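You operate a simulated robot arm through the tools that you are given. There is no shell and no other tool. Be economical: measure what you need, move in short steps, check, and stop when the job is done.

You are at the controls of a simulated two-armed robot. One attempt, no reset.

Task
Screw the cap back on the juice bottle.
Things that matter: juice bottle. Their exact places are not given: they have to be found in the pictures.

The check looks at the end state, three seconds after you hand in, the way a careful person would. Anything else that was tipped, shoved, dropped, spilled or broken makes it a failure. A push-on lid holds only when it is set on centred and level and pressed home; a screw cap is set on level and turned clockwise until tight.

Robot
Two 7-joint arms with two-finger parallel grippers on one trunk, on a base that drives. Base frame: it is fixed to the floor where the robot stands at the start and does not move with it; the origin is under the middle of the robot, x ahead of it, y to its left, z up. Units: mm, rad, N and s.
The left shoulder is at the start at [70, 188, 1190], the right one opposite. With the tool pointing down near the work surface each hand reaches from about 340 to 800 mm from the robot's upright axis, wherever it stands, measured 20 degrees to its own side. Payload 3.91 kg a hand.
The TCP of each hand is the grasp point between the finger pads, 30 mm short of the fingertips. In the tool frame z runs along the fingers and y along their closing line. Largest opening 110 mm; finger width 20, thickness 10; the body of the gripper, 48 by 112 mm, starts 55 mm behind the TCP.
Orientation is told as [roll, pitch, yaw] about the base's x, y, z axes, in that order, counted from this pose: with the fingers straight down and closing along the base's y, the tool's x points along the base's -x, its y along +y and its z along -z.

Tools
- The arms move only by the tool play_rows. It takes "left_deltas", "right_deltas" or both (then of equal length, played together; a hand with none holds still); each is a list of rows, each a list of 7 numbers: the shift along the tool's x, y, z in mm, then the turn, a rotation vector about the tool's x, y, z in degrees, then the opening in per cent of the stroke, from 0 (shut) to 100 (fully open). In form: [[x, y, z, ax, ay, az, gripper], ...]. A call has 1 to 10 rows; each row shifts and turns the commanded pose from where the row before left it, along the tool's axes as they then stand. Each row takes 0.2 s and may step no farther than 50 mm and 0.15 rad from the row before; otherwise, or with a gripper value out of range, the whole call is refused. Where a pose cannot be reached the arm comes as near as it can. A force on the tool above 40 N (or 10 N above the force at the start of the call, whichever is more), or a blocked arm, ends the call early, and 0.2 s more pass. The fingers move at their own pace (about 72 mm/s each) and stop on an object; they squeeze with about 21 N. The grip force told is the motor's: it shows also when the fingers shut on nothing. Time passes only in rows, and 0.2 s behind the last, so rows that do not move let the fingers close. The reply holds the time, the measured pose of the TCP, the force on the tool along the base axes, the opening and the grip force, in the units named above and with some noise, with the torque about the TCP (base axes, N m) and any sound that the robot's microphone picked up.
- Cameras (640 x 400 px; columns grow to the right, rows downward): "scene" is now at [137.2, -21.2, 1426.8]; the picture's right is [-0.24, -0.97, -0.00], its down [-0.48, 0.12, -0.87] and it looks along [0.85, -0.21, -0.49] (base axes); focal length 246 px, centre (320, 200). "left" rides on the left gripper at [72, -17, -103] in its tool frame; the picture's right is [0.23, 0.97, 0.00], its down [-0.76, 0.18, -0.62] and it looks along [-0.61, 0.14, 0.78] (tool axes); focal length 222 px, centre (320, 200). "right" rides on the right gripper at [72, 17, -103] in its tool frame; the picture's right is [-0.23, 0.97, 0.00], its down [-0.76, -0.18, -0.62] and it looks along [-0.61, -0.14, 0.78] (tool axes); focal length 222 px, centre (320, 200).
- grab_frame(camera): a new picture of that camera. No time passes.
- lift_body(by): slides the trunk up (or, below 0, down) by that many mm; the arms and the scene camera ride with it, the base frame stays. It gives what a move gives, with no picture.
- drive_base(legs): drives the robot by 1 to 6 legs, each [ahead, turn to the left] in mm and rad, along the robot's own axes; the way and the turn of a leg run together, so that a leg with both is an arc; at most 1500 mm and 3.142 rad a leg. The arms and the cameras ride along, it lands a little off, and it stops where it bumps. It gives what a move gives.
- aim_head(pan, tilt): turns the head with the scene camera to pan (to the left, within 1.501 rad either way) and tilt (down, from -0.506 to 1.204), counted from straight ahead of the robot. It gives what a move gives.
- point_at(camera, pixels): for up to 12 pixels [column, row] of the newest picture of that camera ("zoom" is the newest enlarged one), the place [x, y, z] in the base frame of the surface seen there, good to about 2 mm. No time passes.
- enlarge(camera, box): a new picture of the part [left, top, right, bottom] of that camera's present view, enlarged. No time passes.
- close_job(): hands the job in; it is judged then, once.

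Go step by step. Measure first, check grasps and placings, and put right what went wrong. The budget is 80 turns and 58 pictures, counting those below and the enlarged ones. Unless the task says otherwise, let go and move clear before handing in, and close with one line.

The tools are called after ">>>" as name(argument=value, ...) on one line, values as JSON. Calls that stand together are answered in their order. play_rows: Moves the arms, as the interface text tells. Its arguments: {"type":"object","properties":{"left_deltas":{"type":"array"},"right_deltas":{"type":"array"}},"required":[]} The other tools are called the same way: lift_body (by) slides the trunk up or down; drive_base (legs) drives the base; aim_head (pan, tilt) turns the head that bears the scene camera; grab_frame (camera) takes a picture; point_at (camera, pixels) gives the place of the surface under pixels of a picture; enlarge (camera, box) takes an enlarged picture of a part of a camera's view; close_job () hands the job in.

At the start:

```text
time_s: 0.0
left_eef_pos: [582.0, 159.8, 1242.8]
left_orientation: [-0.001, 0.001, 0.0]
left_contact_force: [-1.0, 0.6, -0.2]
left_ft_torque: [-0.02, -0.01, 0.0]
left_grip_width: 109.9
left_grip_force: 0.0
right_eef_pos: [380.9, -252.3, 1327.1]
right_orientation: [-0.001, -0.001, 0.0]
right_contact_force: [-1.1, -0.6, -0.6]
right_ft_torque: [-0.07, -0.01, 0.01]
right_grip_width: 110.0
right_grip_force: 0.0
trunk travel left (down, up): [-700.0, 240.0]
robot x, y, heading: [2.8, 1.8, 0.004]
head pan, tilt: [-0.243, 0.511]
```

scene: 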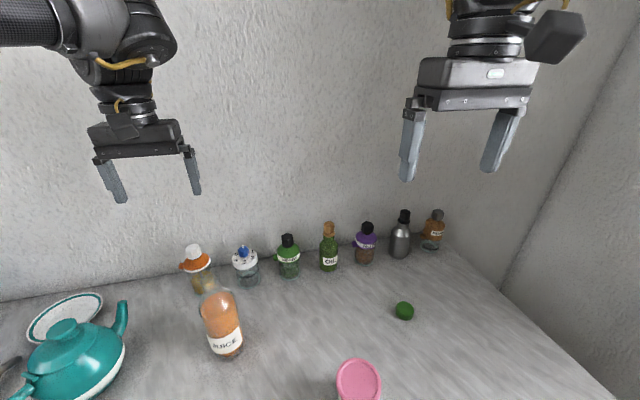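
right: 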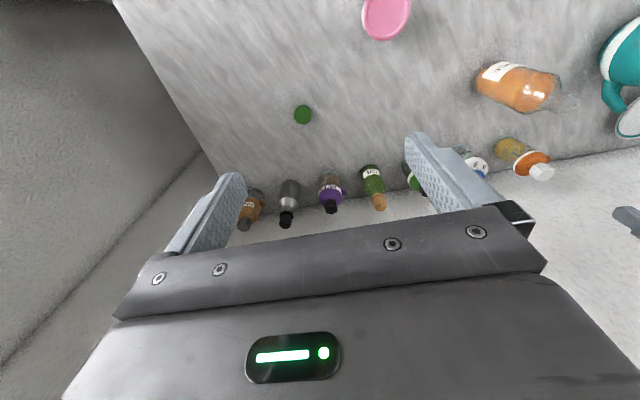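
left: 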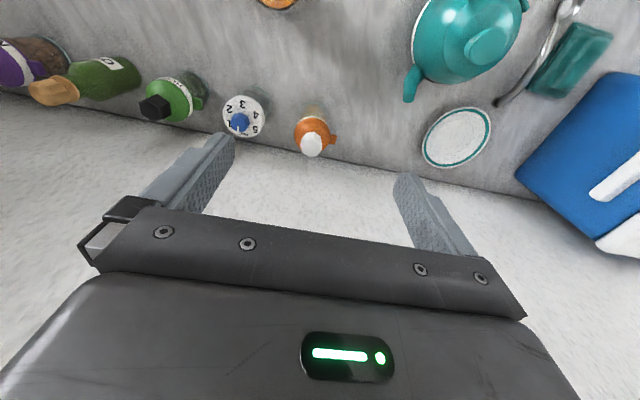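

The juice bottle stands open near scene pixel (222,322). A green disc at (404,310) may be its cap, and there is a pink lid at (358,380). I'll enlarge these and look at the rest of the table.

>>> enlarge(camera="scene", box=[170, 240, 270, 370])

>>> point_at(camera="scene", pixels=[[404, 305], [404, 312], [404, 325], [358, 375], [218, 290], [215, 300], [226, 345], [229, 358], [215, 340], [240, 338]])

>>> enlarge(camera="scene", box=[320, 290, 430, 400])

>>> aim_head(pan=0.0, tilt=0.95)

>>> grab_frame(camera="scene")

```text
3.08 times, centred on (220, 305) of scene
```

zoom: 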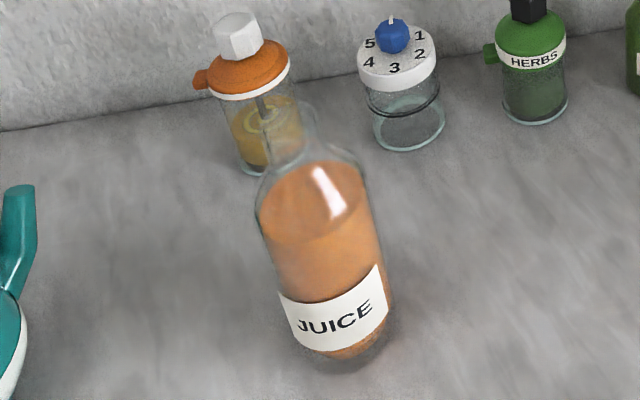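

```text
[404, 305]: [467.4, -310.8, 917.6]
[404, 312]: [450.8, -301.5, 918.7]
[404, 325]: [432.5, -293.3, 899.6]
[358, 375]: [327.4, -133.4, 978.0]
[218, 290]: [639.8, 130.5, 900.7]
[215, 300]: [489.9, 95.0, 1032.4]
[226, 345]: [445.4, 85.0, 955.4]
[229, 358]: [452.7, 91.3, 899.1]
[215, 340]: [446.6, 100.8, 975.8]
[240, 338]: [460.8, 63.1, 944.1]
```

```text
3.64 times, centred on (375, 345) of scene
```

zoom: 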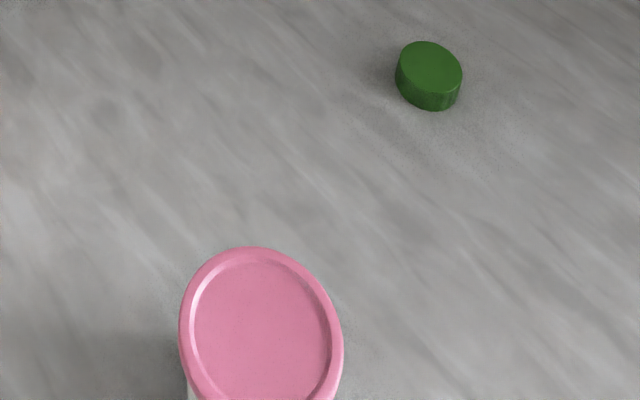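

```text
time_s: 0.9
left_eef_pos: [581.9, 160.1, 1242.2]
left_orientation: [-0.001, 0.0, 0.001]
left_contact_force: [0.9, 0.6, -0.4]
left_ft_torque: [0.01, 0.03, 0.04]
left_grip_width: 109.8
left_grip_force: 0.0
right_eef_pos: [381.7, -252.6, 1326.4]
right_orientation: [0.0, 0.0, 0.0]
right_contact_force: [0.7, -0.6, -0.4]
right_ft_torque: [0.0, 0.0, 0.01]
right_grip_width: 110.3
right_grip_force: 0.2
trunk travel left (down, up): [-700.0, 240.0]
robot x, y, heading: [-0.5, 0.6, -0.003]
head pan, tilt: [0.0, 0.949]
```

```text
52 pictures are left
```

scene: 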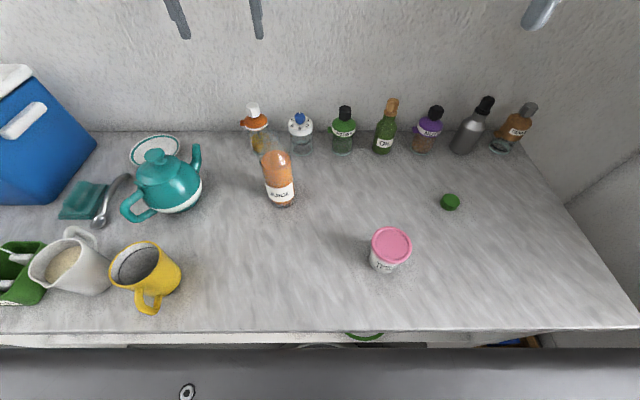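

The green cap is at (450,202) and the bottle at (280,180). I'll zoom in on both for exact geometry.

>>> enlarge(camera="scene", box=[430, 185, 470, 220])

>>> point_at(camera="zoom", pixels=[[320, 180], [320, 100], [320, 250], [240, 180], [400, 180], [180, 190], [450, 190], [320, 285]])

>>> enlarge(camera="scene", box=[235, 120, 325, 220])

>>> point_at(camera="zoom", pixels=[[270, 70], [275, 100], [280, 130], [290, 180], [300, 220], [330, 260], [270, 260], [380, 250], [330, 310], [340, 345]])

```text
11.43 times, centred on (450, 202) of scene
```

zoom: 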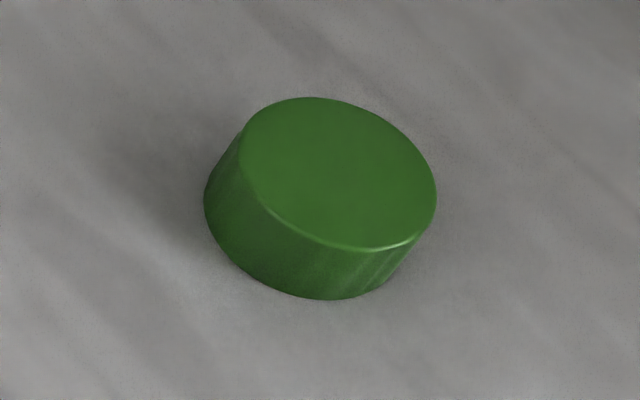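

```text
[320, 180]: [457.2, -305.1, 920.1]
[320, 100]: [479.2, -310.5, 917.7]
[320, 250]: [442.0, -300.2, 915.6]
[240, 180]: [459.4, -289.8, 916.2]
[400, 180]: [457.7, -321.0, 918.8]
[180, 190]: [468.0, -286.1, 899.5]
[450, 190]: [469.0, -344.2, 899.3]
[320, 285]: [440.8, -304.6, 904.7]
```

```text
4.00 times, centred on (280, 170) of scene
```

zoom: 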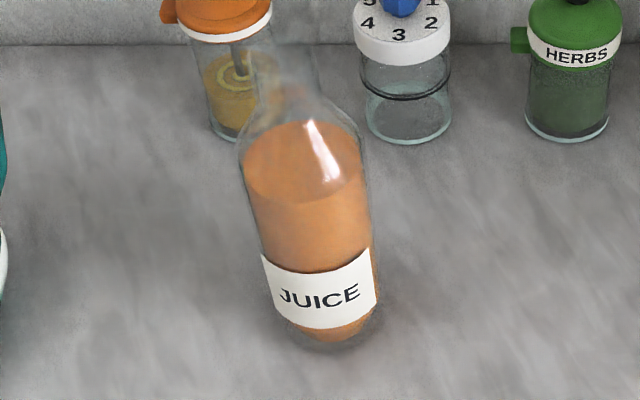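

```text
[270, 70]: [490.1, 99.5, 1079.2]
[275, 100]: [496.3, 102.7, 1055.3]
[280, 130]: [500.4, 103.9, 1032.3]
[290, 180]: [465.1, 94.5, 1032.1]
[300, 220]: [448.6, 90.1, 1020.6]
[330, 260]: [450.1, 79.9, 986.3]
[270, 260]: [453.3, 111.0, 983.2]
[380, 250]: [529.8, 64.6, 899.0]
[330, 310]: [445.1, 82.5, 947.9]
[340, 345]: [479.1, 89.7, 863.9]
```

The cap is about (459,-305), standing top-up from z 900 to 919 and about 38 mm wide. The bottle axis is about (480,90) and its top about z 1085. I'll bring both hand cameras closer to refine this.

>>> play_rows(left_deltas=[[30.3, -8.3, 0, 0, 0, 0, 100], [30.3, -8.3, 0, 0, 0, 0, 100], [30.3, -8.3, 0, 0, 0, 0, 100], [30.3, -8.3, 0, 0, 0, 0, 100], [30.3, -8.3, 0, 0, 0, 0, 100], [30.3, -8.3, 0, 0, 0, 0, 100]], right_deltas=[[-13, -8.8, 40, 0, 0, 0, 100], [-13, -8.8, 40, 0, 0, 0, 100], [-13, -8.8, 40, 0, 0, 0, 100], [-13, -8.8, 40, 0, 0, 0, 100], [-13, -8.8, 40, 0, 0, 0, 100], [-13, -8.8, 40, 0, 0, 0, 100]])

>>> grab_frame(camera="left")

>>> grab_frame(camera="right")

```text
time_s: 2.3
left_eef_pos: [433.5, 118.7, 1243.8]
left_orientation: [0.001, 0.004, -0.001]
left_contact_force: [-0.8, 0.0, 0.3]
left_ft_torque: [0.0, 0.01, 0.02]
left_grip_width: 110.0
left_grip_force: 0.0
left hand out of reach, approached as far as the arm can: row 6
right_eef_pos: [461.7, -305.5, 1088.1]
right_orientation: [0.002, 0.001, 0.0]
right_contact_force: [-0.7, 0.4, 0.5]
right_ft_torque: [0.02, 0.01, 0.05]
right_grip_width: 109.9
right_grip_force: 0.0
trunk travel left (down, up): [-700.0, 240.0]
robot x, y, heading: [-1.1, 1.0, 0.001]
head pan, tilt: [0.0, 0.949]
```

```text
49 pictures are left
```

left: 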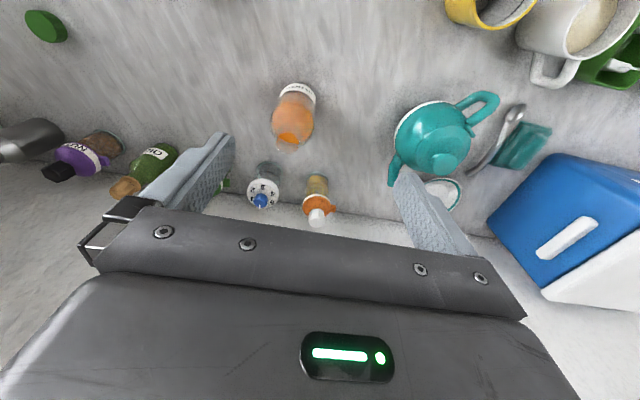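

```text
48 pictures are left
```

right: 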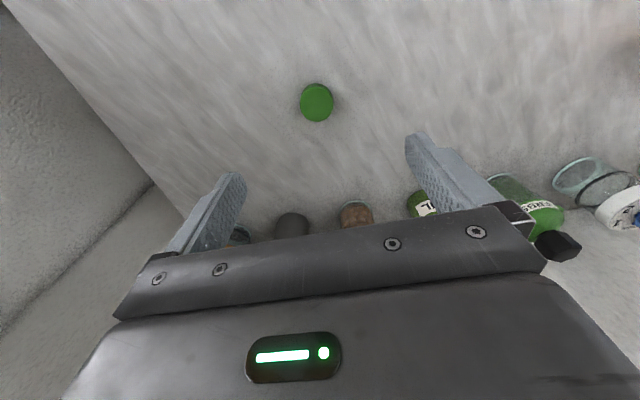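

The right camera shows the cap at (316,102), and the left camera shows the bottle at (295,115). I'll measure both.

>>> point_at(camera="right", pixels=[[317, 104], [303, 104], [331, 104], [316, 89], [316, 116]])

>>> enlarge(camera="left", box=[255, 70, 335, 170])

>>> point_at(camera="zoom", pixels=[[290, 280], [265, 320], [295, 325], [235, 310], [265, 240], [260, 290], [380, 180], [240, 180], [340, 120], [310, 180]])

```text
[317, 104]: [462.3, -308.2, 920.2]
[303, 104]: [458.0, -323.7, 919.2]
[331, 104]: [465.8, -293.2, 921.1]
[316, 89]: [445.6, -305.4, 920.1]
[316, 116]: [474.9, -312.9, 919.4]
```

```text
4.00 times, centred on (295, 120) of left
```

zoom: 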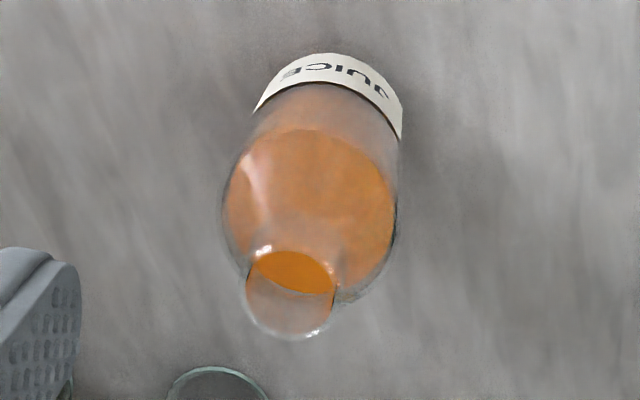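

```text
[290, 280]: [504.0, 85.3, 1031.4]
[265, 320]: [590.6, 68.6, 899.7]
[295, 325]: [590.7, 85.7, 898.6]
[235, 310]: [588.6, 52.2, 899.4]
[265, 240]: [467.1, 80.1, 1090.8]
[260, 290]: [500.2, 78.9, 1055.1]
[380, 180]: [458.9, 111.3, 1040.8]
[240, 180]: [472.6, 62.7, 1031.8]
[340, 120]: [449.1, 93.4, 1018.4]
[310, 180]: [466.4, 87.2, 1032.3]
```

The cap centre is about (461.5,-308). From the mouth ray, the bottle axis is about (484,88), with the top near z 1091 and a body width of about 72 mm. The left hand will steady the bottle body from the front, tilted at pitch -60°. The right hand will pick up the cap, pre-turned counterclockwise. I'll turn both hands up high first.

>>> play_rows(left_deltas=[[0, -3, 0, 0, -6, 0, 100], [0, -3, 0, 0, -6, 0, 100], [0, -3, 0, 0, -6, 0, 100], [0, -3, 0, 0, -6, 0, 100], [0, -3, 0, 0, -6, 0, 100], [0, -3, 0, 0, -6, 0, 100], [0, -3, 0, 0, -6, 0, 100], [0, -3, 0, 0, -6, 0, 100], [0, -3, 0, 0, -6, 0, 100], [0, -3, 0, 0, -6, 0, 100]], right_deltas=[[0, 0, 0, 0, 0, -8, 100], [0, 0, 0, 0, 0, -8, 100], [0, 0, 0, 0, 0, -8, 100], [0, 0, 0, 0, 0, -8, 100], [0, 0, 0, 0, 0, -8, 100], [0, 0, 0, 0, 0, -8, 100], [0, 0, 0, 0, 0, -8, 100], [0, 0, 0, 0, 0, -8, 100], [0, 0, 0, 0, 0, -8, 100], [0, 0, 0, 0, 0, -8, 100]])

```text
time_s: 4.5
left_eef_pos: [431.6, 264.1, 1413.2]
left_orientation: [-0.001, -0.996, 0.002]
left_contact_force: [-0.1, 1.7, -0.2]
left_ft_torque: [0.04, -0.06, -0.03]
left_grip_width: 110.2
left_grip_force: 0.0
left hand out of reach, approached as far as the arm can: row 1, 2, 3, 4, 5, 6, 7, 8, 9, 10
right_eef_pos: [459.4, -302.8, 1088.3]
right_orientation: [-0.001, 0.0, 1.4]
right_contact_force: [0.7, 0.0, -0.6]
right_ft_torque: [-0.03, -0.03, 0.02]
right_grip_width: 109.6
right_grip_force: 0.0
trunk travel left (down, up): [-700.0, 240.0]
robot x, y, heading: [0.8, 2.6, 0.001]
head pan, tilt: [0.0, 0.949]
```

The left hand was too folded to hold that position, so I'll extend it along its tool z toward (470,88,1200). The right hand will go down over the cap, fingers open.

>>> play_rows(left_deltas=[[0, 2, 20, 0, 0, 0, 100], [0, 2, 20, 0, 0, 0, 100], [0, 2, 20, 0, 0, 0, 100], [0, 2, 20, 0, 0, 0, 100], [0, 0, 0, 0, 0, 0, 100], [0, 0, 0, 0, 0, 0, 100]], right_deltas=[[4.6, -2.8, 30, 0, 0, 0, 100], [0, 0, 30, 0, 0, 0, 100], [0, 0, 30, 0, 0, 0, 100], [0, 0, 30, 0, 0, 0, 100], [0, 0, 20, 0, 0, 0, 100], [0, 0, 13, 0, 0, 0, 100]])

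>>> grab_frame(camera="right")

>>> grab_frame(camera="scene")

```text
time_s: 5.9
left_eef_pos: [499.0, 270.5, 1372.0]
left_orientation: [-0.002, -0.995, -0.001]
left_contact_force: [0.0, 0.9, -0.3]
left_ft_torque: [-0.03, 0.0, -0.04]
left_grip_width: 110.0
left_grip_force: 0.0
right_eef_pos: [462.2, -309.8, 935.1]
right_orientation: [0.0, 0.0, 1.397]
right_contact_force: [0.6, 0.2, 0.2]
right_ft_torque: [0.0, 0.02, 0.0]
right_grip_width: 109.9
right_grip_force: 0.0
trunk travel left (down, up): [-700.0, 240.0]
robot x, y, heading: [1.5, 0.2, 0.0]
head pan, tilt: [0.0, 0.949]
```

```text
46 pictures are left
```

right: 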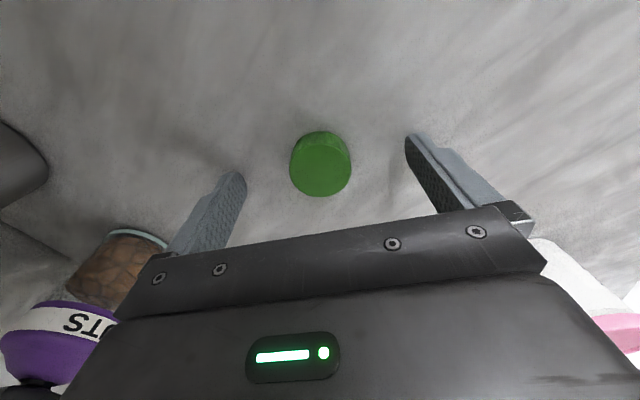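

```text
45 pictures are left
```

scene: 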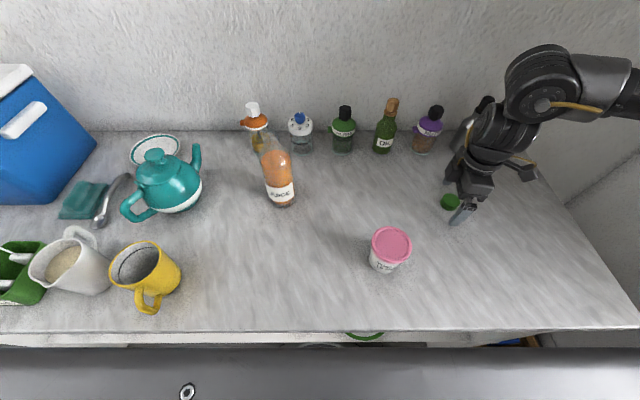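

The cap sits between the right fingers (320,165) and the left hand is free. I'll close on the cap and bring the left hand above and behind the bottle.

>>> play_rows(left_deltas=[[26.7, -30.3, 11.6, 0, 0, 0, 100], [26.7, -30.3, 11.6, 0, 0, 0, 100], [26.7, -30.3, 11.6, 0, 0, 0, 100], [26.7, -30.3, 11.6, 0, 0, 0, 100], [26.7, -30.3, 11.6, 0, 0, 0, 100], [26.7, -30.3, 11.6, 0, 0, 0, 100]], right_deltas=[[0, 0, 1, 0, 0, 0, 60], [0, 0, 0, 0, 0, 0, 30], [0, 0, 0, 0, 0, 0, 0], [0, 0, 0, 0, 0, 0, 0], [0, 0, 0, 0, 0, 0, 0], [0, 0, 0, 0, 0, 0, 0]])

```text
time_s: 7.3
left_eef_pos: [582.0, 194.5, 1295.2]
left_orientation: [0.002, -0.993, -0.005]
left_contact_force: [-0.2, 0.0, -0.4]
left_ft_torque: [-0.01, -0.01, 0.0]
left_grip_width: 110.3
left_grip_force: 0.0
left hand out of reach, approached as far as the arm can: row 1, 2, 3, 4, 5, 6
right_eef_pos: [461.7, -308.5, 935.0]
right_orientation: [-0.001, 0.0, 1.397]
right_contact_force: [1.3, 0.7, 1.6]
right_ft_torque: [0.02, -0.02, 0.02]
right_grip_width: 37.0
right_grip_force: 21.3
trunk travel left (down, up): [-700.0, 240.0]
robot x, y, heading: [-0.2, -0.8, 0.001]
head pan, tilt: [0.0, 0.949]
```

The cap is gripped at 37 mm. The left arm is too folded, so I'll lift the cap and then drive back 180 mm to give both arms room.

>>> play_rows(right_deltas=[[0, 0, -30, 0, 0, 0, 0], [0, 0, -45, 0, 0, 0, 0], [0, 0, -45, 0, 0, 0, 0], [0, 0, -45, 0, 0, 0, 0], [0, 0, -45, 0, 0, 0, 0]])

>>> drive_base(legs=[[-180, 0]])

>>> grab_frame(camera="right")

```text
time_s: 8.5
left_eef_pos: [580.3, 198.0, 1294.8]
left_orientation: [-0.001, -0.995, -0.003]
left_contact_force: [-0.8, 0.9, 0.2]
left_ft_torque: [-0.02, 0.0, 0.01]
left_grip_width: 109.9
left_grip_force: 0.0
right_eef_pos: [461.5, -309.3, 1149.0]
right_orientation: [0.0, 0.001, 1.396]
right_contact_force: [-0.2, -0.1, 0.2]
right_ft_torque: [0.02, 0.0, 0.01]
right_grip_width: 37.2
right_grip_force: 20.5
trunk travel left (down, up): [-700.0, 240.0]
robot x, y, heading: [-3.0, -1.0, 0.0]
head pan, tilt: [0.0, 0.949]
```

```text
time_s: 10.0
left_eef_pos: [408.0, 198.0, 1293.0]
left_orientation: [0.001, -0.992, -0.006]
left_contact_force: [-0.3, -0.3, 0.4]
left_ft_torque: [0.01, 0.02, 0.02]
left_grip_width: 110.2
left_grip_force: 0.1
right_eef_pos: [288.7, -309.7, 1145.5]
right_orientation: [0.001, -0.001, 1.398]
right_contact_force: [-0.4, -0.1, 0.1]
right_ft_torque: [0.05, 0.0, -0.02]
right_grip_width: 37.0
right_grip_force: 21.4
trunk travel left (down, up): [-700.0, 240.0]
robot x, y, heading: [-175.9, 1.1, 0.004]
head pan, tilt: [0.0, 0.949]
```

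```text
44 pictures are left
```

right: 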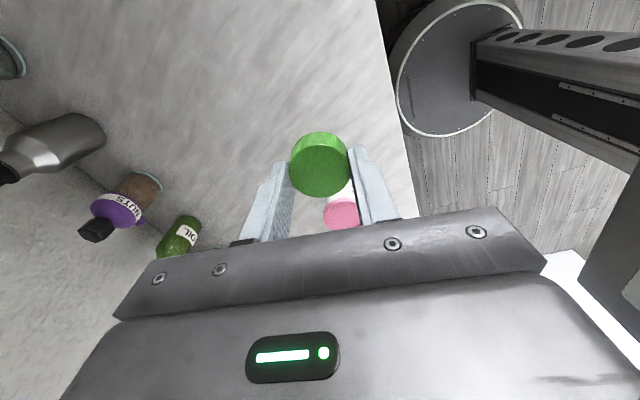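

The cap is held level and the robot has backed up 173 mm. Now the left hand moves to above and behind the bottle.

>>> play_rows(left_deltas=[[8.8, -22, 20.6, 0, 0, 0, 100], [8.8, -22, 20.6, 0, 0, 0, 100], [8.8, -22, 20.6, 0, 0, 0, 100], [8.8, -22, 20.6, 0, 0, 0, 100], [8.8, -22, 20.6, 0, 0, 0, 100], [0, 0, 0, 0, 0, 0, 100]])

>>> grab_frame(camera="left")

>>> grab_frame(camera="scene")

```text
time_s: 11.4
left_eef_pos: [476.7, 92.3, 1206.2]
left_orientation: [0.001, -0.994, -0.003]
left_contact_force: [0.0, 0.3, 0.3]
left_ft_torque: [0.04, 0.0, -0.01]
left_grip_width: 110.0
left_grip_force: 0.0
left hand out of reach, approached as far as the arm can: row 1, 2
right_eef_pos: [285.2, -310.5, 1147.4]
right_orientation: [0.001, 0.001, 1.397]
right_contact_force: [0.1, 0.1, -0.1]
right_ft_torque: [-0.01, -0.02, 0.05]
right_grip_width: 36.9
right_grip_force: 21.0
trunk travel left (down, up): [-700.0, 240.0]
robot x, y, heading: [-179.0, -0.7, 0.005]
head pan, tilt: [0.0, 0.949]
```

```text
43 pictures are left
```

left: 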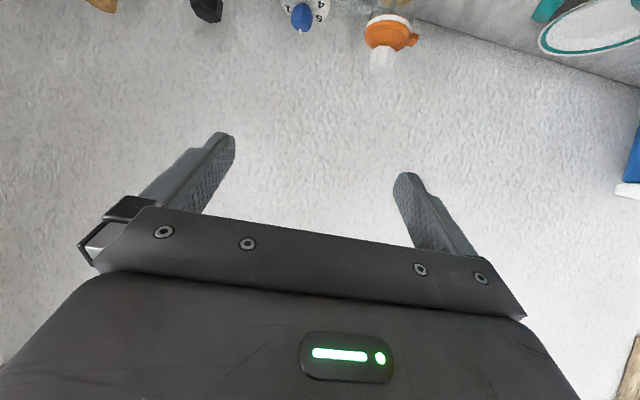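

```text
42 pictures are left
```

scene: 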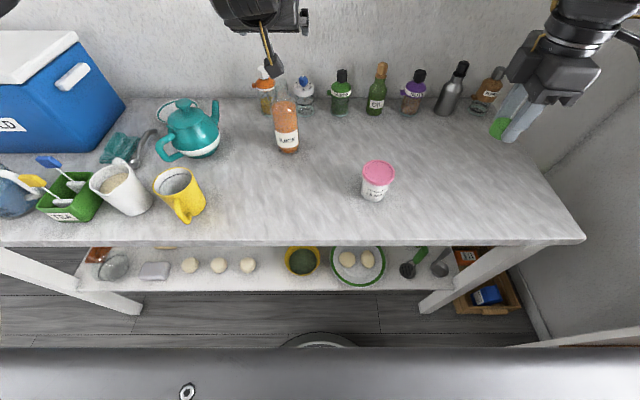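

The left hand is at (477,92,1206). Next I'll lower it vertically to about (468,88,990), with the fingers straddling the bottle body.

>>> play_rows(left_deltas=[[5, -4, -7.5, 0, 0, 0, 100], [30.2, 0, 19.6, 0, 0, 0, 100], [30.2, 0, 19.6, 0, 0, 0, 100], [30.2, 0, 19.6, 0, 0, 0, 100]])

>>> grab_frame(camera="left")

```text
time_s: 12.4
left_eef_pos: [486.3, 90.2, 1099.8]
left_orientation: [0.002, -0.992, -0.006]
left_contact_force: [0.0, 0.1, -0.8]
left_ft_torque: [0.01, -0.01, 0.02]
left_grip_width: 110.1
left_grip_force: 0.0
left hand out of reach, approached as far as the arm can: row 1, 2, 3
right_eef_pos: [287.5, -310.6, 1146.7]
right_orientation: [0.002, 0.001, 1.399]
right_contact_force: [-0.4, -0.4, -0.4]
right_ft_torque: [-0.01, 0.03, 0.0]
right_grip_width: 37.0
right_grip_force: 21.2
trunk travel left (down, up): [-700.0, 240.0]
robot x, y, heading: [-174.2, -1.1, 0.003]
head pan, tilt: [0.0, 0.949]
```

```text
41 pictures are left
```

left: 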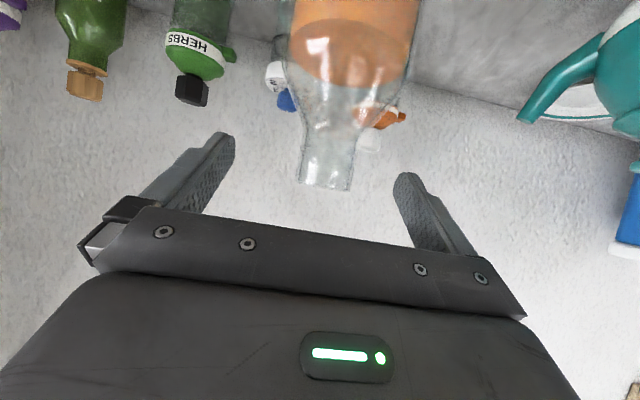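

The left hand straddles the neck (328,170), but x is 486, a bit too far forward. I'll continue down and back in small steps.

>>> play_rows(left_deltas=[[25.5, -0.5, 11.2, 0, 0, 0, 100], [25.5, -0.5, 11.2, 0, 0, 0, 100]])

```text
time_s: 13.0
left_eef_pos: [481.7, 89.0, 1044.9]
left_orientation: [0.002, -0.993, -0.008]
left_contact_force: [0.2, 0.6, 0.1]
left_ft_torque: [-0.01, 0.01, 0.02]
left_grip_width: 110.2
left_grip_force: 0.0
left hand out of reach, approached as far as the arm can: row 1
right_eef_pos: [288.4, -308.7, 1147.0]
right_orientation: [0.001, 0.001, 1.397]
right_contact_force: [-0.2, -0.4, -0.1]
right_ft_torque: [0.01, -0.02, -0.03]
right_grip_width: 37.0
right_grip_force: 20.8
trunk travel left (down, up): [-700.0, 240.0]
robot x, y, heading: [-175.3, 0.9, 0.004]
head pan, tilt: [0.0, 0.949]
```

Row 2 was reachable. I'll carry on to the grip height.

>>> play_rows(left_deltas=[[18, 0, 6.1, 0, 0, 0, 100], [18, 0, 6.1, 0, 0, 0, 100], [18, 0, 6.1, 0, 0, 0, 100]])

>>> grab_frame(camera="left")

>>> enlarge(camera="scene", box=[210, 60, 370, 180])

```text
time_s: 13.8
left_eef_pos: [468.6, 89.0, 988.7]
left_orientation: [0.0, -0.992, -0.004]
left_contact_force: [-0.4, -0.4, 0.3]
left_ft_torque: [0.0, 0.03, -0.03]
left_grip_width: 110.2
left_grip_force: 0.1
left hand out of reach, approached as far as the arm can: row 2
right_eef_pos: [287.5, -310.2, 1146.6]
right_orientation: [-0.001, -0.002, 1.397]
right_contact_force: [0.6, 0.3, -0.1]
right_ft_torque: [-0.02, 0.0, 0.0]
right_grip_width: 36.6
right_grip_force: 20.8
trunk travel left (down, up): [-700.0, 240.0]
robot x, y, heading: [-177.8, -1.9, 0.007]
head pan, tilt: [0.0, 0.949]
```

```text
40 pictures are left
```

left: 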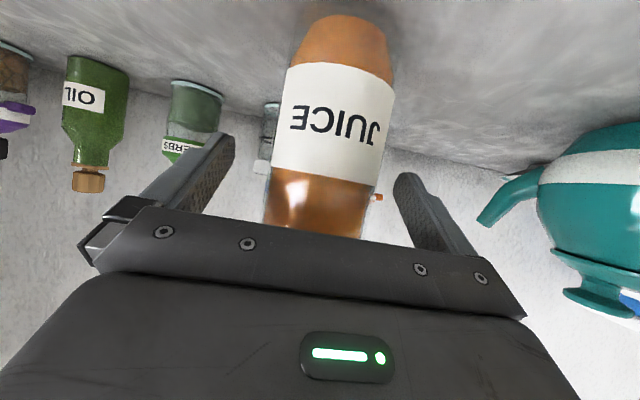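

```text
3.33 times, centred on (290, 120) of scene
```

zoom: 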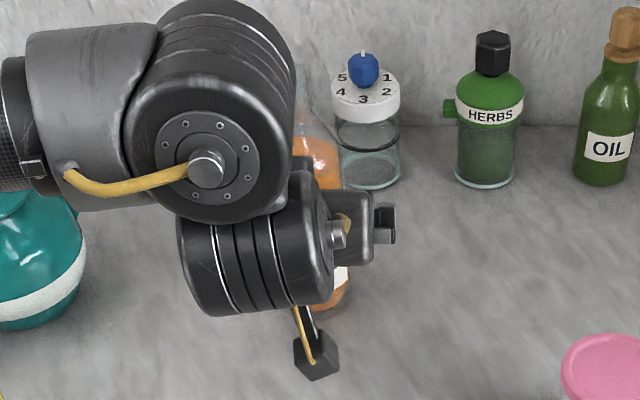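

The bottle sits between the left fingers, its label at (330,120). I'll close to steady it.

>>> play_rows(left_deltas=[[0, 0, 0, 0, 0, 0, 85], [0, 0, 0, 0, 0, 0, 75], [0, 0, 0, 0, 0, 0, 68], [0, 0, 0, 0, 0, 0, 62], [0, 0, 0, 0, 0, 0, 55], [0, 0, 0, 0, 0, 0, 50], [0, 0, 0, 0, 0, 0, 50]])

>>> grab_frame(camera="left")

>>> grab_frame(camera="scene")

```text
time_s: 15.4
left_eef_pos: [468.4, 88.7, 989.1]
left_orientation: [0.001, -0.993, -0.003]
left_contact_force: [1.0, 3.2, 1.3]
left_ft_torque: [0.03, -0.06, 0.07]
left_grip_width: 65.7
left_grip_force: 20.8
right_eef_pos: [287.8, -309.4, 1146.4]
right_orientation: [-0.002, 0.0, 1.398]
right_contact_force: [0.6, -0.2, -0.8]
right_ft_torque: [0.01, -0.01, 0.0]
right_grip_width: 36.8
right_grip_force: 21.0
trunk travel left (down, up): [-700.0, 240.0]
robot x, y, heading: [-175.7, -0.8, 0.006]
head pan, tilt: [0.0, 0.949]
```

```text
38 pictures are left
```

left: 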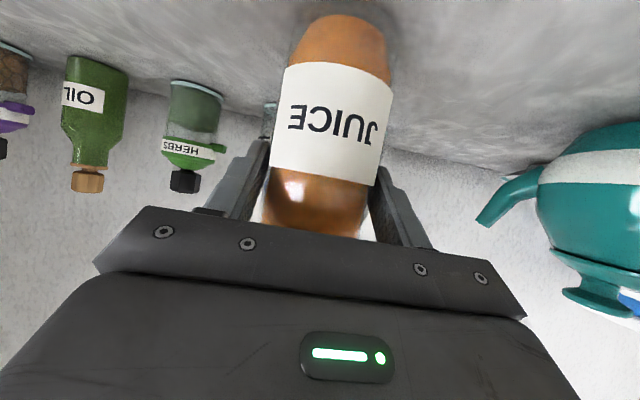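

```text
37 pictures are left
```

scene: 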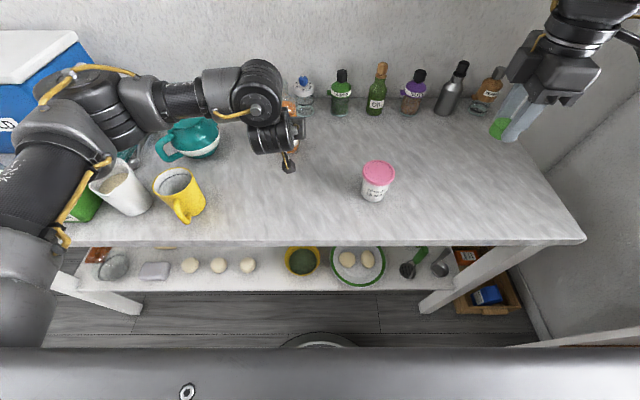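

The bottle is held at 65.7 mm wide. I'll measure the left wrist and forearm so the right hand can come in without hitting them.

>>> point_at(camera="scene", pixels=[[260, 65], [260, 85], [278, 85], [260, 105], [240, 90], [275, 125], [290, 115], [288, 165], [220, 80], [300, 128], [289, 103]])

>>> enlarge(camera="scene", box=[230, 50, 330, 180])

```text
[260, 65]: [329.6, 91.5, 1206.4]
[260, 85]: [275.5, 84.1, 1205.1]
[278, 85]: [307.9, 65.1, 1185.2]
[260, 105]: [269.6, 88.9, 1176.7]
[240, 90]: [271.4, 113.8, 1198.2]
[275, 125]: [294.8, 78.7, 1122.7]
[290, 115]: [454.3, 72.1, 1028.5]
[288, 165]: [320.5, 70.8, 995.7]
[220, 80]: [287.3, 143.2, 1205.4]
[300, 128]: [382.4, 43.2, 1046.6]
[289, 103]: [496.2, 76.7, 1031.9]
```

```text
3.08 times, centred on (280, 115) of scene
```

zoom: 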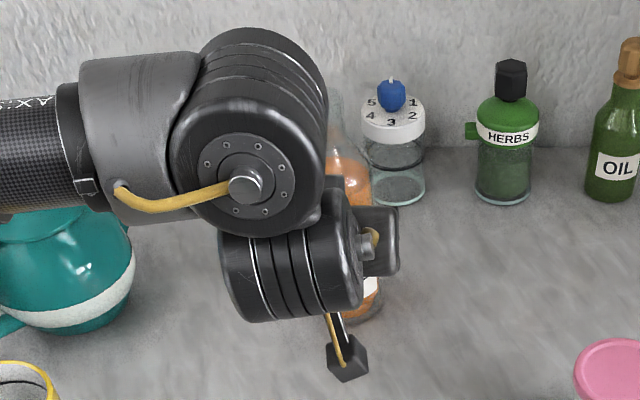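

The left wrist stays at x<355 and z<1210, leaving a free corridor above the bottle. I'll bring the cap over in stages at z about 1177.

>>> play_rows(right_deltas=[[-28.5, -19.9, -3.8, 0, 0, 0, 0], [-28.5, -19.9, -3.8, 0, 0, 0, 0], [-28.5, -19.9, -3.8, 0, 0, 0, 0], [-28.5, -19.9, -3.8, 0, 0, 0, 0], [-28.5, -19.9, -3.8, 0, 0, 0, 0], [-28.5, -19.9, -3.8, 0, 0, 0, 0], [-28.5, -19.9, -3.8, 0, 0, 0, 0], [-28.5, -19.9, -3.8, 0, 0, 0, 0]])

>>> grab_frame(camera="right")

>>> grab_frame(camera="scene")

```text
time_s: 17.2
left_eef_pos: [469.6, 90.2, 990.8]
left_orientation: [0.005, -0.994, -0.005]
left_contact_force: [-1.5, 4.7, 3.4]
left_ft_torque: [-0.02, -0.09, 0.1]
left_grip_width: 65.3
left_grip_force: 20.6
right_eef_pos: [467.2, -114.5, 1172.8]
right_orientation: [0.0, 0.0, 1.397]
right_contact_force: [-0.1, -0.4, -0.4]
right_ft_torque: [0.02, -0.02, -0.03]
right_grip_width: 36.4
right_grip_force: 21.0
right hand out of reach, approached as far as the arm can: row 8
trunk travel left (down, up): [-700.0, 240.0]
robot x, y, heading: [-176.2, 2.6, 0.003]
head pan, tilt: [0.0, 0.949]
```

```text
35 pictures are left
```

right: 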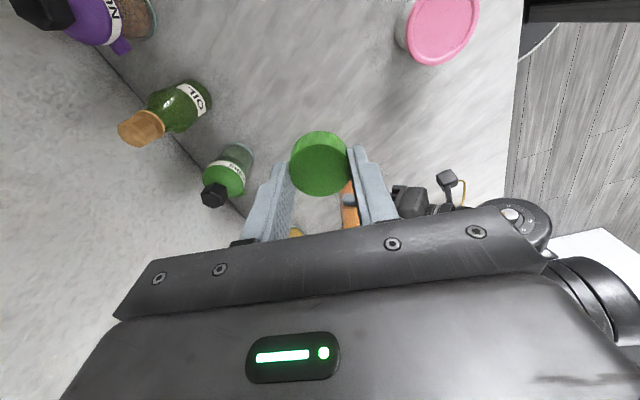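

```text
34 pictures are left
```

scene: 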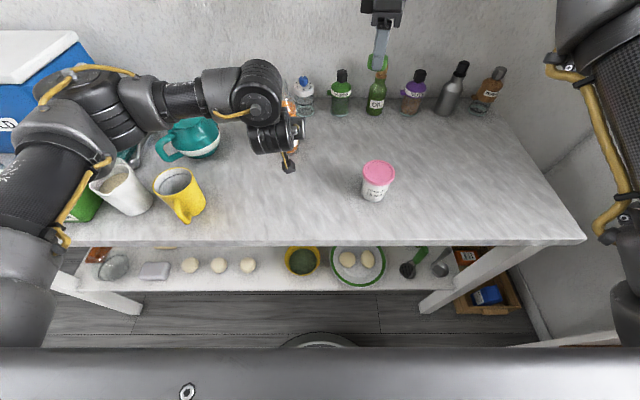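

The right hand stopped short at x=467, which may come from the wrist turn. I'll unwind the yaw to 0 here and then test the reach.

>>> play_rows(right_deltas=[[0, 0, 0, 0, 0, 8, 0], [0, 0, 0, 0, 0, 8, 0], [0, 0, 0, 0, 0, 8, 0], [0, 0, 0, 0, 0, 8, 0], [0, 0, 0, 0, 0, 8, 0], [0, 0, 0, 0, 0, 8, 0], [0, 0, 0, 0, 0, 8, 0], [0, 0, 0, 0, 0, 8, 0], [0, 0, 0, 0, 0, 8, 0], [0, 0, 0, 0, 0, 8, 0]])

>>> play_rows(right_deltas=[[-17, 20, 0, 0, 0, 0, 0], [0, 30, 0, 0, 0, 0, 0], [0, 30, 0, 0, 0, 0, 0]])

```text
time_s: 19.4
left_eef_pos: [468.6, 89.7, 990.6]
left_orientation: [0.004, -0.992, -0.004]
left_contact_force: [0.4, 2.7, 1.0]
left_ft_torque: [-0.01, 0.0, 0.03]
left_grip_width: 65.6
left_grip_force: 21.2
right_eef_pos: [467.1, -116.4, 1172.2]
right_orientation: [-0.001, 0.001, -0.003]
right_contact_force: [0.5, -0.4, -1.1]
right_ft_torque: [-0.02, 0.01, -0.01]
right_grip_width: 36.7
right_grip_force: 20.9
trunk travel left (down, up): [-700.0, 240.0]
robot x, y, heading: [-177.1, 0.2, -0.001]
head pan, tilt: [0.0, 0.949]
```

```text
time_s: 20.2
left_eef_pos: [469.3, 88.6, 990.0]
left_orientation: [-0.001, -0.994, -0.002]
left_contact_force: [-2.8, -1.4, 1.3]
left_ft_torque: [0.04, 0.15, 0.03]
left_grip_width: 65.4
left_grip_force: 20.5
right_eef_pos: [450.2, -34.5, 1166.8]
right_orientation: [-0.003, 0.0, 0.0]
right_contact_force: [0.3, -0.2, 0.8]
right_ft_torque: [-0.01, 0.0, -0.01]
right_grip_width: 36.4
right_grip_force: 21.0
right hand out of reach, approached as far as the arm can: row 1, 2, 3
trunk travel left (down, up): [-700.0, 240.0]
robot x, y, heading: [-175.0, 0.3, -0.001]
head pan, tilt: [0.0, 0.949]
```

This is a real reach limit: the wrist sits too high relative to the shoulder. Raising the trunk helps both arms. I'll release the bottle, raise the trunk 160 mm with the open left fingers sliding straight up around it, then come down and re-grip.

>>> play_rows(left_deltas=[[0, 0, 0, 0, 0, 0, 70], [0, 0, 0, 0, 0, 0, 80], [0, 0, 0, 0, 0, 0, 100], [0, 0, 0, 0, 0, 0, 100], [0, 0, 0, 0, 0, 0, 100]])

>>> grab_frame(camera="left")

>>> lift_body(by=160)

>>> grab_frame(camera="left")

```text
time_s: 21.4
left_eef_pos: [468.8, 88.8, 989.4]
left_orientation: [0.002, -0.994, -0.002]
left_contact_force: [0.6, -0.2, 1.5]
left_ft_torque: [-0.01, 0.02, 0.01]
left_grip_width: 110.2
left_grip_force: 0.1
right_eef_pos: [451.5, -35.7, 1168.2]
right_orientation: [0.002, 0.001, 0.001]
right_contact_force: [-0.4, -0.3, -0.6]
right_ft_torque: [-0.01, -0.01, -0.02]
right_grip_width: 36.4
right_grip_force: 21.3
trunk travel left (down, up): [-700.0, 240.0]
robot x, y, heading: [-180.1, 3.2, 0.003]
head pan, tilt: [0.0, 0.949]
```

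```text
33 pictures are left
```

left: 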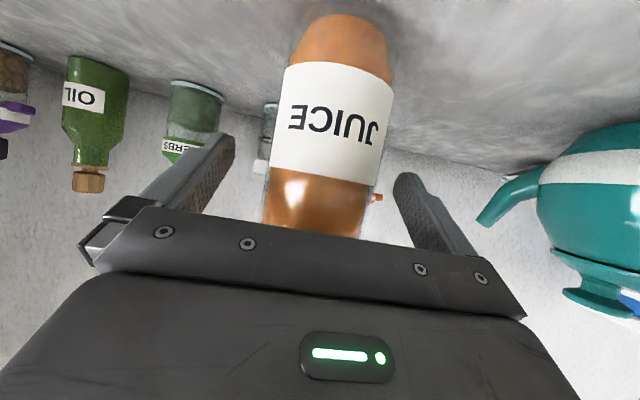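

```text
time_s: 23.2
left_eef_pos: [468.7, 89.2, 1148.5]
left_orientation: [0.002, -0.99, -0.004]
left_contact_force: [-0.4, -0.3, 0.3]
left_ft_torque: [-0.01, -0.03, -0.01]
left_grip_width: 110.0
left_grip_force: 0.1
right_eef_pos: [451.3, -33.9, 1327.6]
right_orientation: [0.0, -0.001, 0.003]
right_contact_force: [-0.2, 0.5, -0.5]
right_ft_torque: [-0.01, -0.03, -0.01]
right_grip_width: 36.4
right_grip_force: 21.3
trunk travel left (down, up): [-860.0, 80.0]
robot x, y, heading: [-174.5, 0.8, 0.001]
head pan, tilt: [0.0, 0.949]
```

```text
32 pictures are left
```

left: 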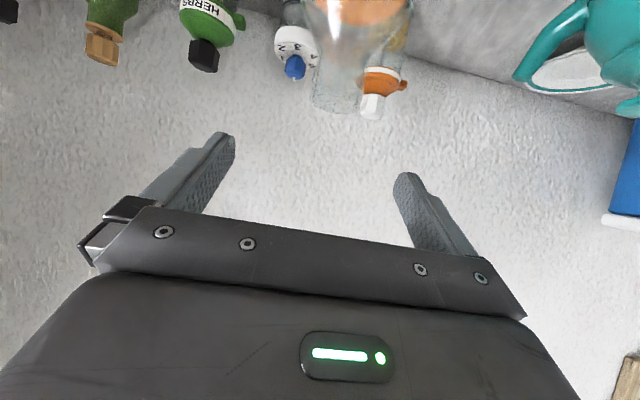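

The bottle stood fast. I'll lower the left hand back to the bottle body and bring the right hand down and forward.

>>> play_rows(left_deltas=[[26.5, 0, 17.3, 0, 0, 0, 100], [26.5, 0, 17.3, 0, 0, 0, 100], [26.5, 0, 17.3, 0, 0, 0, 100], [26.5, 0, 17.3, 0, 0, 0, 100], [26.5, 0, 17.3, 0, 0, 0, 100]], right_deltas=[[-6.6, 2.8, 27.6, 0, 0, 0, 0], [-6.6, 2.8, 27.6, 0, 0, 0, 0], [-6.6, 2.8, 27.6, 0, 0, 0, 0], [-6.6, 2.8, 27.6, 0, 0, 0, 0], [-6.6, 2.8, 27.6, 0, 0, 0, 0]])

>>> play_rows(left_deltas=[[0, 0, 0, 0, 0, 0, 85], [0, 0, 0, 0, 0, 0, 75], [0, 0, 0, 0, 0, 0, 68], [0, 0, 0, 0, 0, 0, 62], [0, 0, 0, 0, 0, 0, 55], [0, 0, 0, 0, 0, 0, 50], [0, 0, 0, 0, 0, 0, 50]])

>>> grab_frame(camera="scene")

```text
time_s: 24.4
left_eef_pos: [469.3, 91.1, 990.5]
left_orientation: [0.006, -0.992, -0.007]
left_contact_force: [-0.2, -0.8, 0.3]
left_ft_torque: [0.01, 0.01, 0.03]
left_grip_width: 110.0
left_grip_force: 0.1
right_eef_pos: [485.3, -20.8, 1190.2]
right_orientation: [0.0, -0.001, 0.0]
right_contact_force: [-0.2, 0.4, -0.2]
right_ft_torque: [0.0, -0.01, 0.01]
right_grip_width: 36.7
right_grip_force: 21.3
trunk travel left (down, up): [-860.0, 80.0]
robot x, y, heading: [-176.5, -0.8, 0.003]
head pan, tilt: [0.0, 0.949]
```

```text
time_s: 26.0
left_eef_pos: [468.9, 90.2, 991.0]
left_orientation: [0.0, -0.994, -0.003]
left_contact_force: [-1.7, -2.2, 0.2]
left_ft_torque: [-0.47, 0.08, -0.08]
left_grip_width: 65.3
left_grip_force: 20.7
right_eef_pos: [483.8, -23.0, 1191.5]
right_orientation: [0.001, 0.0, 0.002]
right_contact_force: [-0.2, -0.1, 0.3]
right_ft_torque: [-0.03, 0.03, -0.01]
right_grip_width: 36.3
right_grip_force: 21.1
trunk travel left (down, up): [-860.0, 80.0]
robot x, y, heading: [-177.6, 0.1, 0.005]
head pan, tilt: [0.0, 0.949]
```

```text
31 pictures are left
```

scene: 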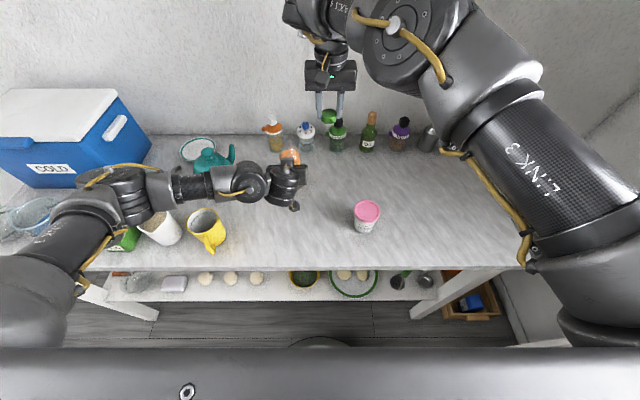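

The right hand now reaches x=484 with margin. I'll pre-turn it 80° counterclockwise again and look at the bottle mouth.

>>> play_rows(right_deltas=[[0, 0, 0, 0, 0, -8, 0], [0, 0, 0, 0, 0, -8, 0], [0, 0, 0, 0, 0, -8, 0], [0, 0, 0, 0, 0, -8, 0], [0, 0, 0, 0, 0, -8, 0], [0, 0, 0, 0, 0, -8, 0], [0, 0, 0, 0, 0, -8, 0], [0, 0, 0, 0, 0, -8, 0], [0, 0, 0, 0, 0, -8, 0], [0, 0, 0, 0, 0, -8, 0]])

>>> enlarge(camera="scene", box=[250, 100, 350, 220])

>>> grab_frame(camera="right")

```text
time_s: 28.2
left_eef_pos: [467.8, 89.8, 993.0]
left_orientation: [0.003, -0.994, -0.007]
left_contact_force: [-0.7, -3.8, 1.7]
left_ft_torque: [-0.54, 0.02, -0.1]
left_grip_width: 65.4
left_grip_force: 20.8
right_eef_pos: [484.1, -21.9, 1191.6]
right_orientation: [0.0, -0.001, 1.4]
right_contact_force: [-1.2, 0.5, 0.4]
right_ft_torque: [0.02, 0.04, -0.02]
right_grip_width: 36.3
right_grip_force: 21.3
trunk travel left (down, up): [-860.0, 80.0]
robot x, y, heading: [-177.3, -1.9, -0.002]
head pan, tilt: [0.0, 0.949]
```

```text
3.33 times, centred on (300, 160) of scene
```

zoom: 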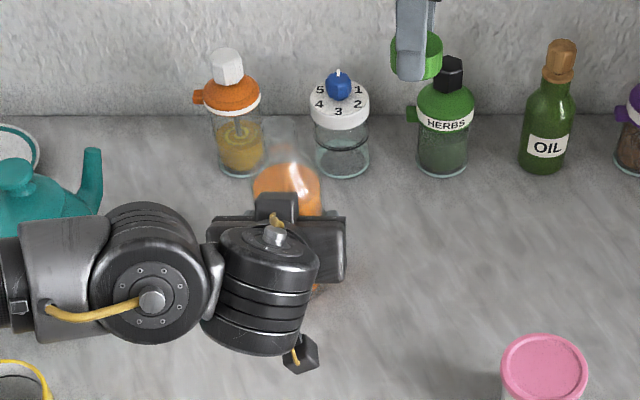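

```text
29 pictures are left
```

right: 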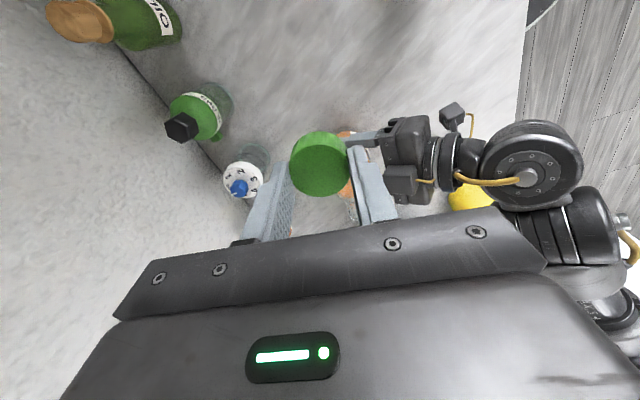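

The left grip shows a -0.5 N·m side torque, since it closed about 1 mm off centre. I'll re-grip centred and take a tight zoom on the mouth.

>>> play_rows(left_deltas=[[0, 0, 0, 0, 0, 0, 70], [0, 0, 0, 0, 0, 0, 80], [0, -1.5, 0, 0, 0, 0, 80], [0, 0, 0, 0, 0, 0, 75], [0, 0, 0, 0, 0, 0, 68], [0, 0, 0, 0, 0, 0, 62], [0, 0, 0, 0, 0, 0, 58], [0, 0, 0, 0, 0, 0, 50], [0, 0, 0, 0, 0, 0, 50], [0, 0, 0, 0, 0, 0, 50]])

>>> enlarge(camera="scene", box=[270, 130, 310, 160])

>>> point_at(camera="zoom", pixels=[[250, 160], [300, 170], [350, 160], [300, 120], [300, 200], [300, 230], [250, 230], [350, 230], [240, 100], [290, 80], [350, 100], [290, 140]])

```text
time_s: 30.4
left_eef_pos: [468.8, 89.9, 991.5]
left_orientation: [0.001, -0.993, -0.002]
left_contact_force: [0.8, 2.6, 0.4]
left_ft_torque: [0.03, -0.07, 0.06]
left_grip_width: 65.4
left_grip_force: 21.0
right_eef_pos: [483.3, -20.8, 1189.9]
right_orientation: [0.0, -0.001, 1.398]
right_contact_force: [0.3, 0.6, -0.6]
right_ft_torque: [-0.01, -0.02, 0.0]
right_grip_width: 36.2
right_grip_force: 21.5
trunk travel left (down, up): [-860.0, 80.0]
robot x, y, heading: [-176.2, 0.3, 0.002]
head pan, tilt: [0.0, 0.949]
```

```text
13.33 times, centred on (290, 145) of scene
```

zoom: 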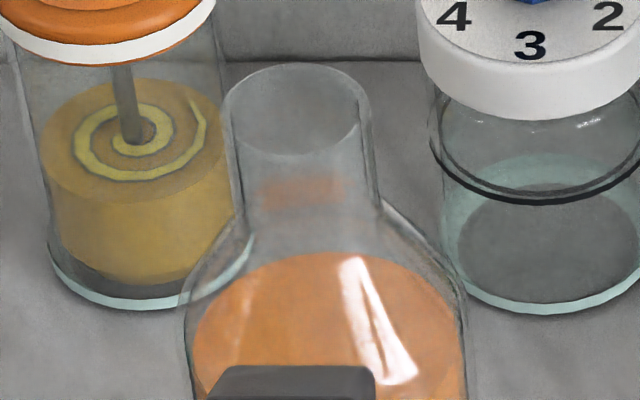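

```text
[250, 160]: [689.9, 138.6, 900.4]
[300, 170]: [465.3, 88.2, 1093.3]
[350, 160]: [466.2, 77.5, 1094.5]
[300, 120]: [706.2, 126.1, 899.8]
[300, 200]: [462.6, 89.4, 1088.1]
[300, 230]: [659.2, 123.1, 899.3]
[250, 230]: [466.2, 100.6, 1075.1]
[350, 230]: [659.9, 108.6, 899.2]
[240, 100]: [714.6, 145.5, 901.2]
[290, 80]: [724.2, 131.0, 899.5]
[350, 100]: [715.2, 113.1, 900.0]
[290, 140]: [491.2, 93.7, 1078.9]
```

The mouth ellipse in the zoom (columns 222–370, rows 63–155) gives a rim centre of about (484.5,89.5) and a top near z 1093. I'll move the cap over it at z 1160.

>>> play_rows(right_deltas=[[-27.2, 4.6, 7.5, 0, 0, 0, 0], [-27.2, 4.6, 7.5, 0, 0, 0, 0], [-27.2, 4.6, 7.5, 0, 0, 0, 0], [-27.2, 4.6, 7.5, 0, 0, 0, 0], [0, 0, 0, 0, 0, 0, 0]])

>>> grab_frame(camera="right")

>>> point_at(camera="right", pixels=[[320, 170], [320, 148], [320, 190], [300, 170], [340, 170]])

>>> enlarge(camera="scene", box=[265, 105, 315, 165])

```text
time_s: 31.6
left_eef_pos: [468.7, 87.6, 991.4]
left_orientation: [0.0, -0.992, -0.005]
left_contact_force: [-1.9, -1.9, -0.2]
left_ft_torque: [-0.39, 0.15, -0.08]
left_grip_width: 65.5
left_grip_force: 20.7
right_eef_pos: [446.7, 54.4, 1158.5]
right_orientation: [-0.001, -0.004, 1.396]
right_contact_force: [0.1, -0.1, 0.1]
right_ft_torque: [0.01, -0.03, -0.01]
right_grip_width: 36.4
right_grip_force: 20.6
right hand out of reach, approached as far as the arm can: row 1, 2, 3, 4
trunk travel left (down, up): [-860.0, 80.0]
robot x, y, heading: [-175.8, 0.4, 0.001]
head pan, tilt: [0.0, 0.949]
```

```text
27 pictures are left
```

right: 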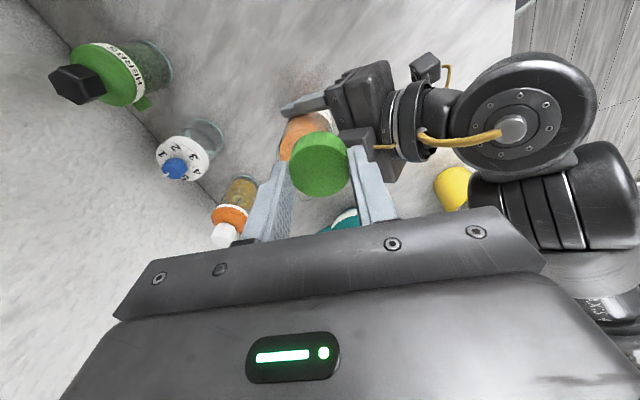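

```text
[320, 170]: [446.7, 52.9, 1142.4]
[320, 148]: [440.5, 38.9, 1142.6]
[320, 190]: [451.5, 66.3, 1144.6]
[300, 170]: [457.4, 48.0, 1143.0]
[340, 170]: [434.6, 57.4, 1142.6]
```

```text
6.67 times, centred on (290, 135) of scene
```

zoom: 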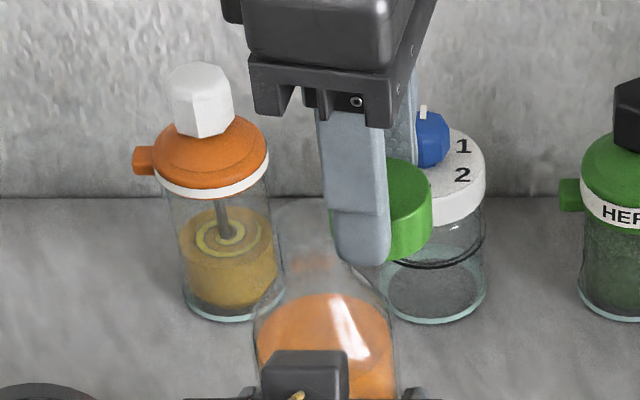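

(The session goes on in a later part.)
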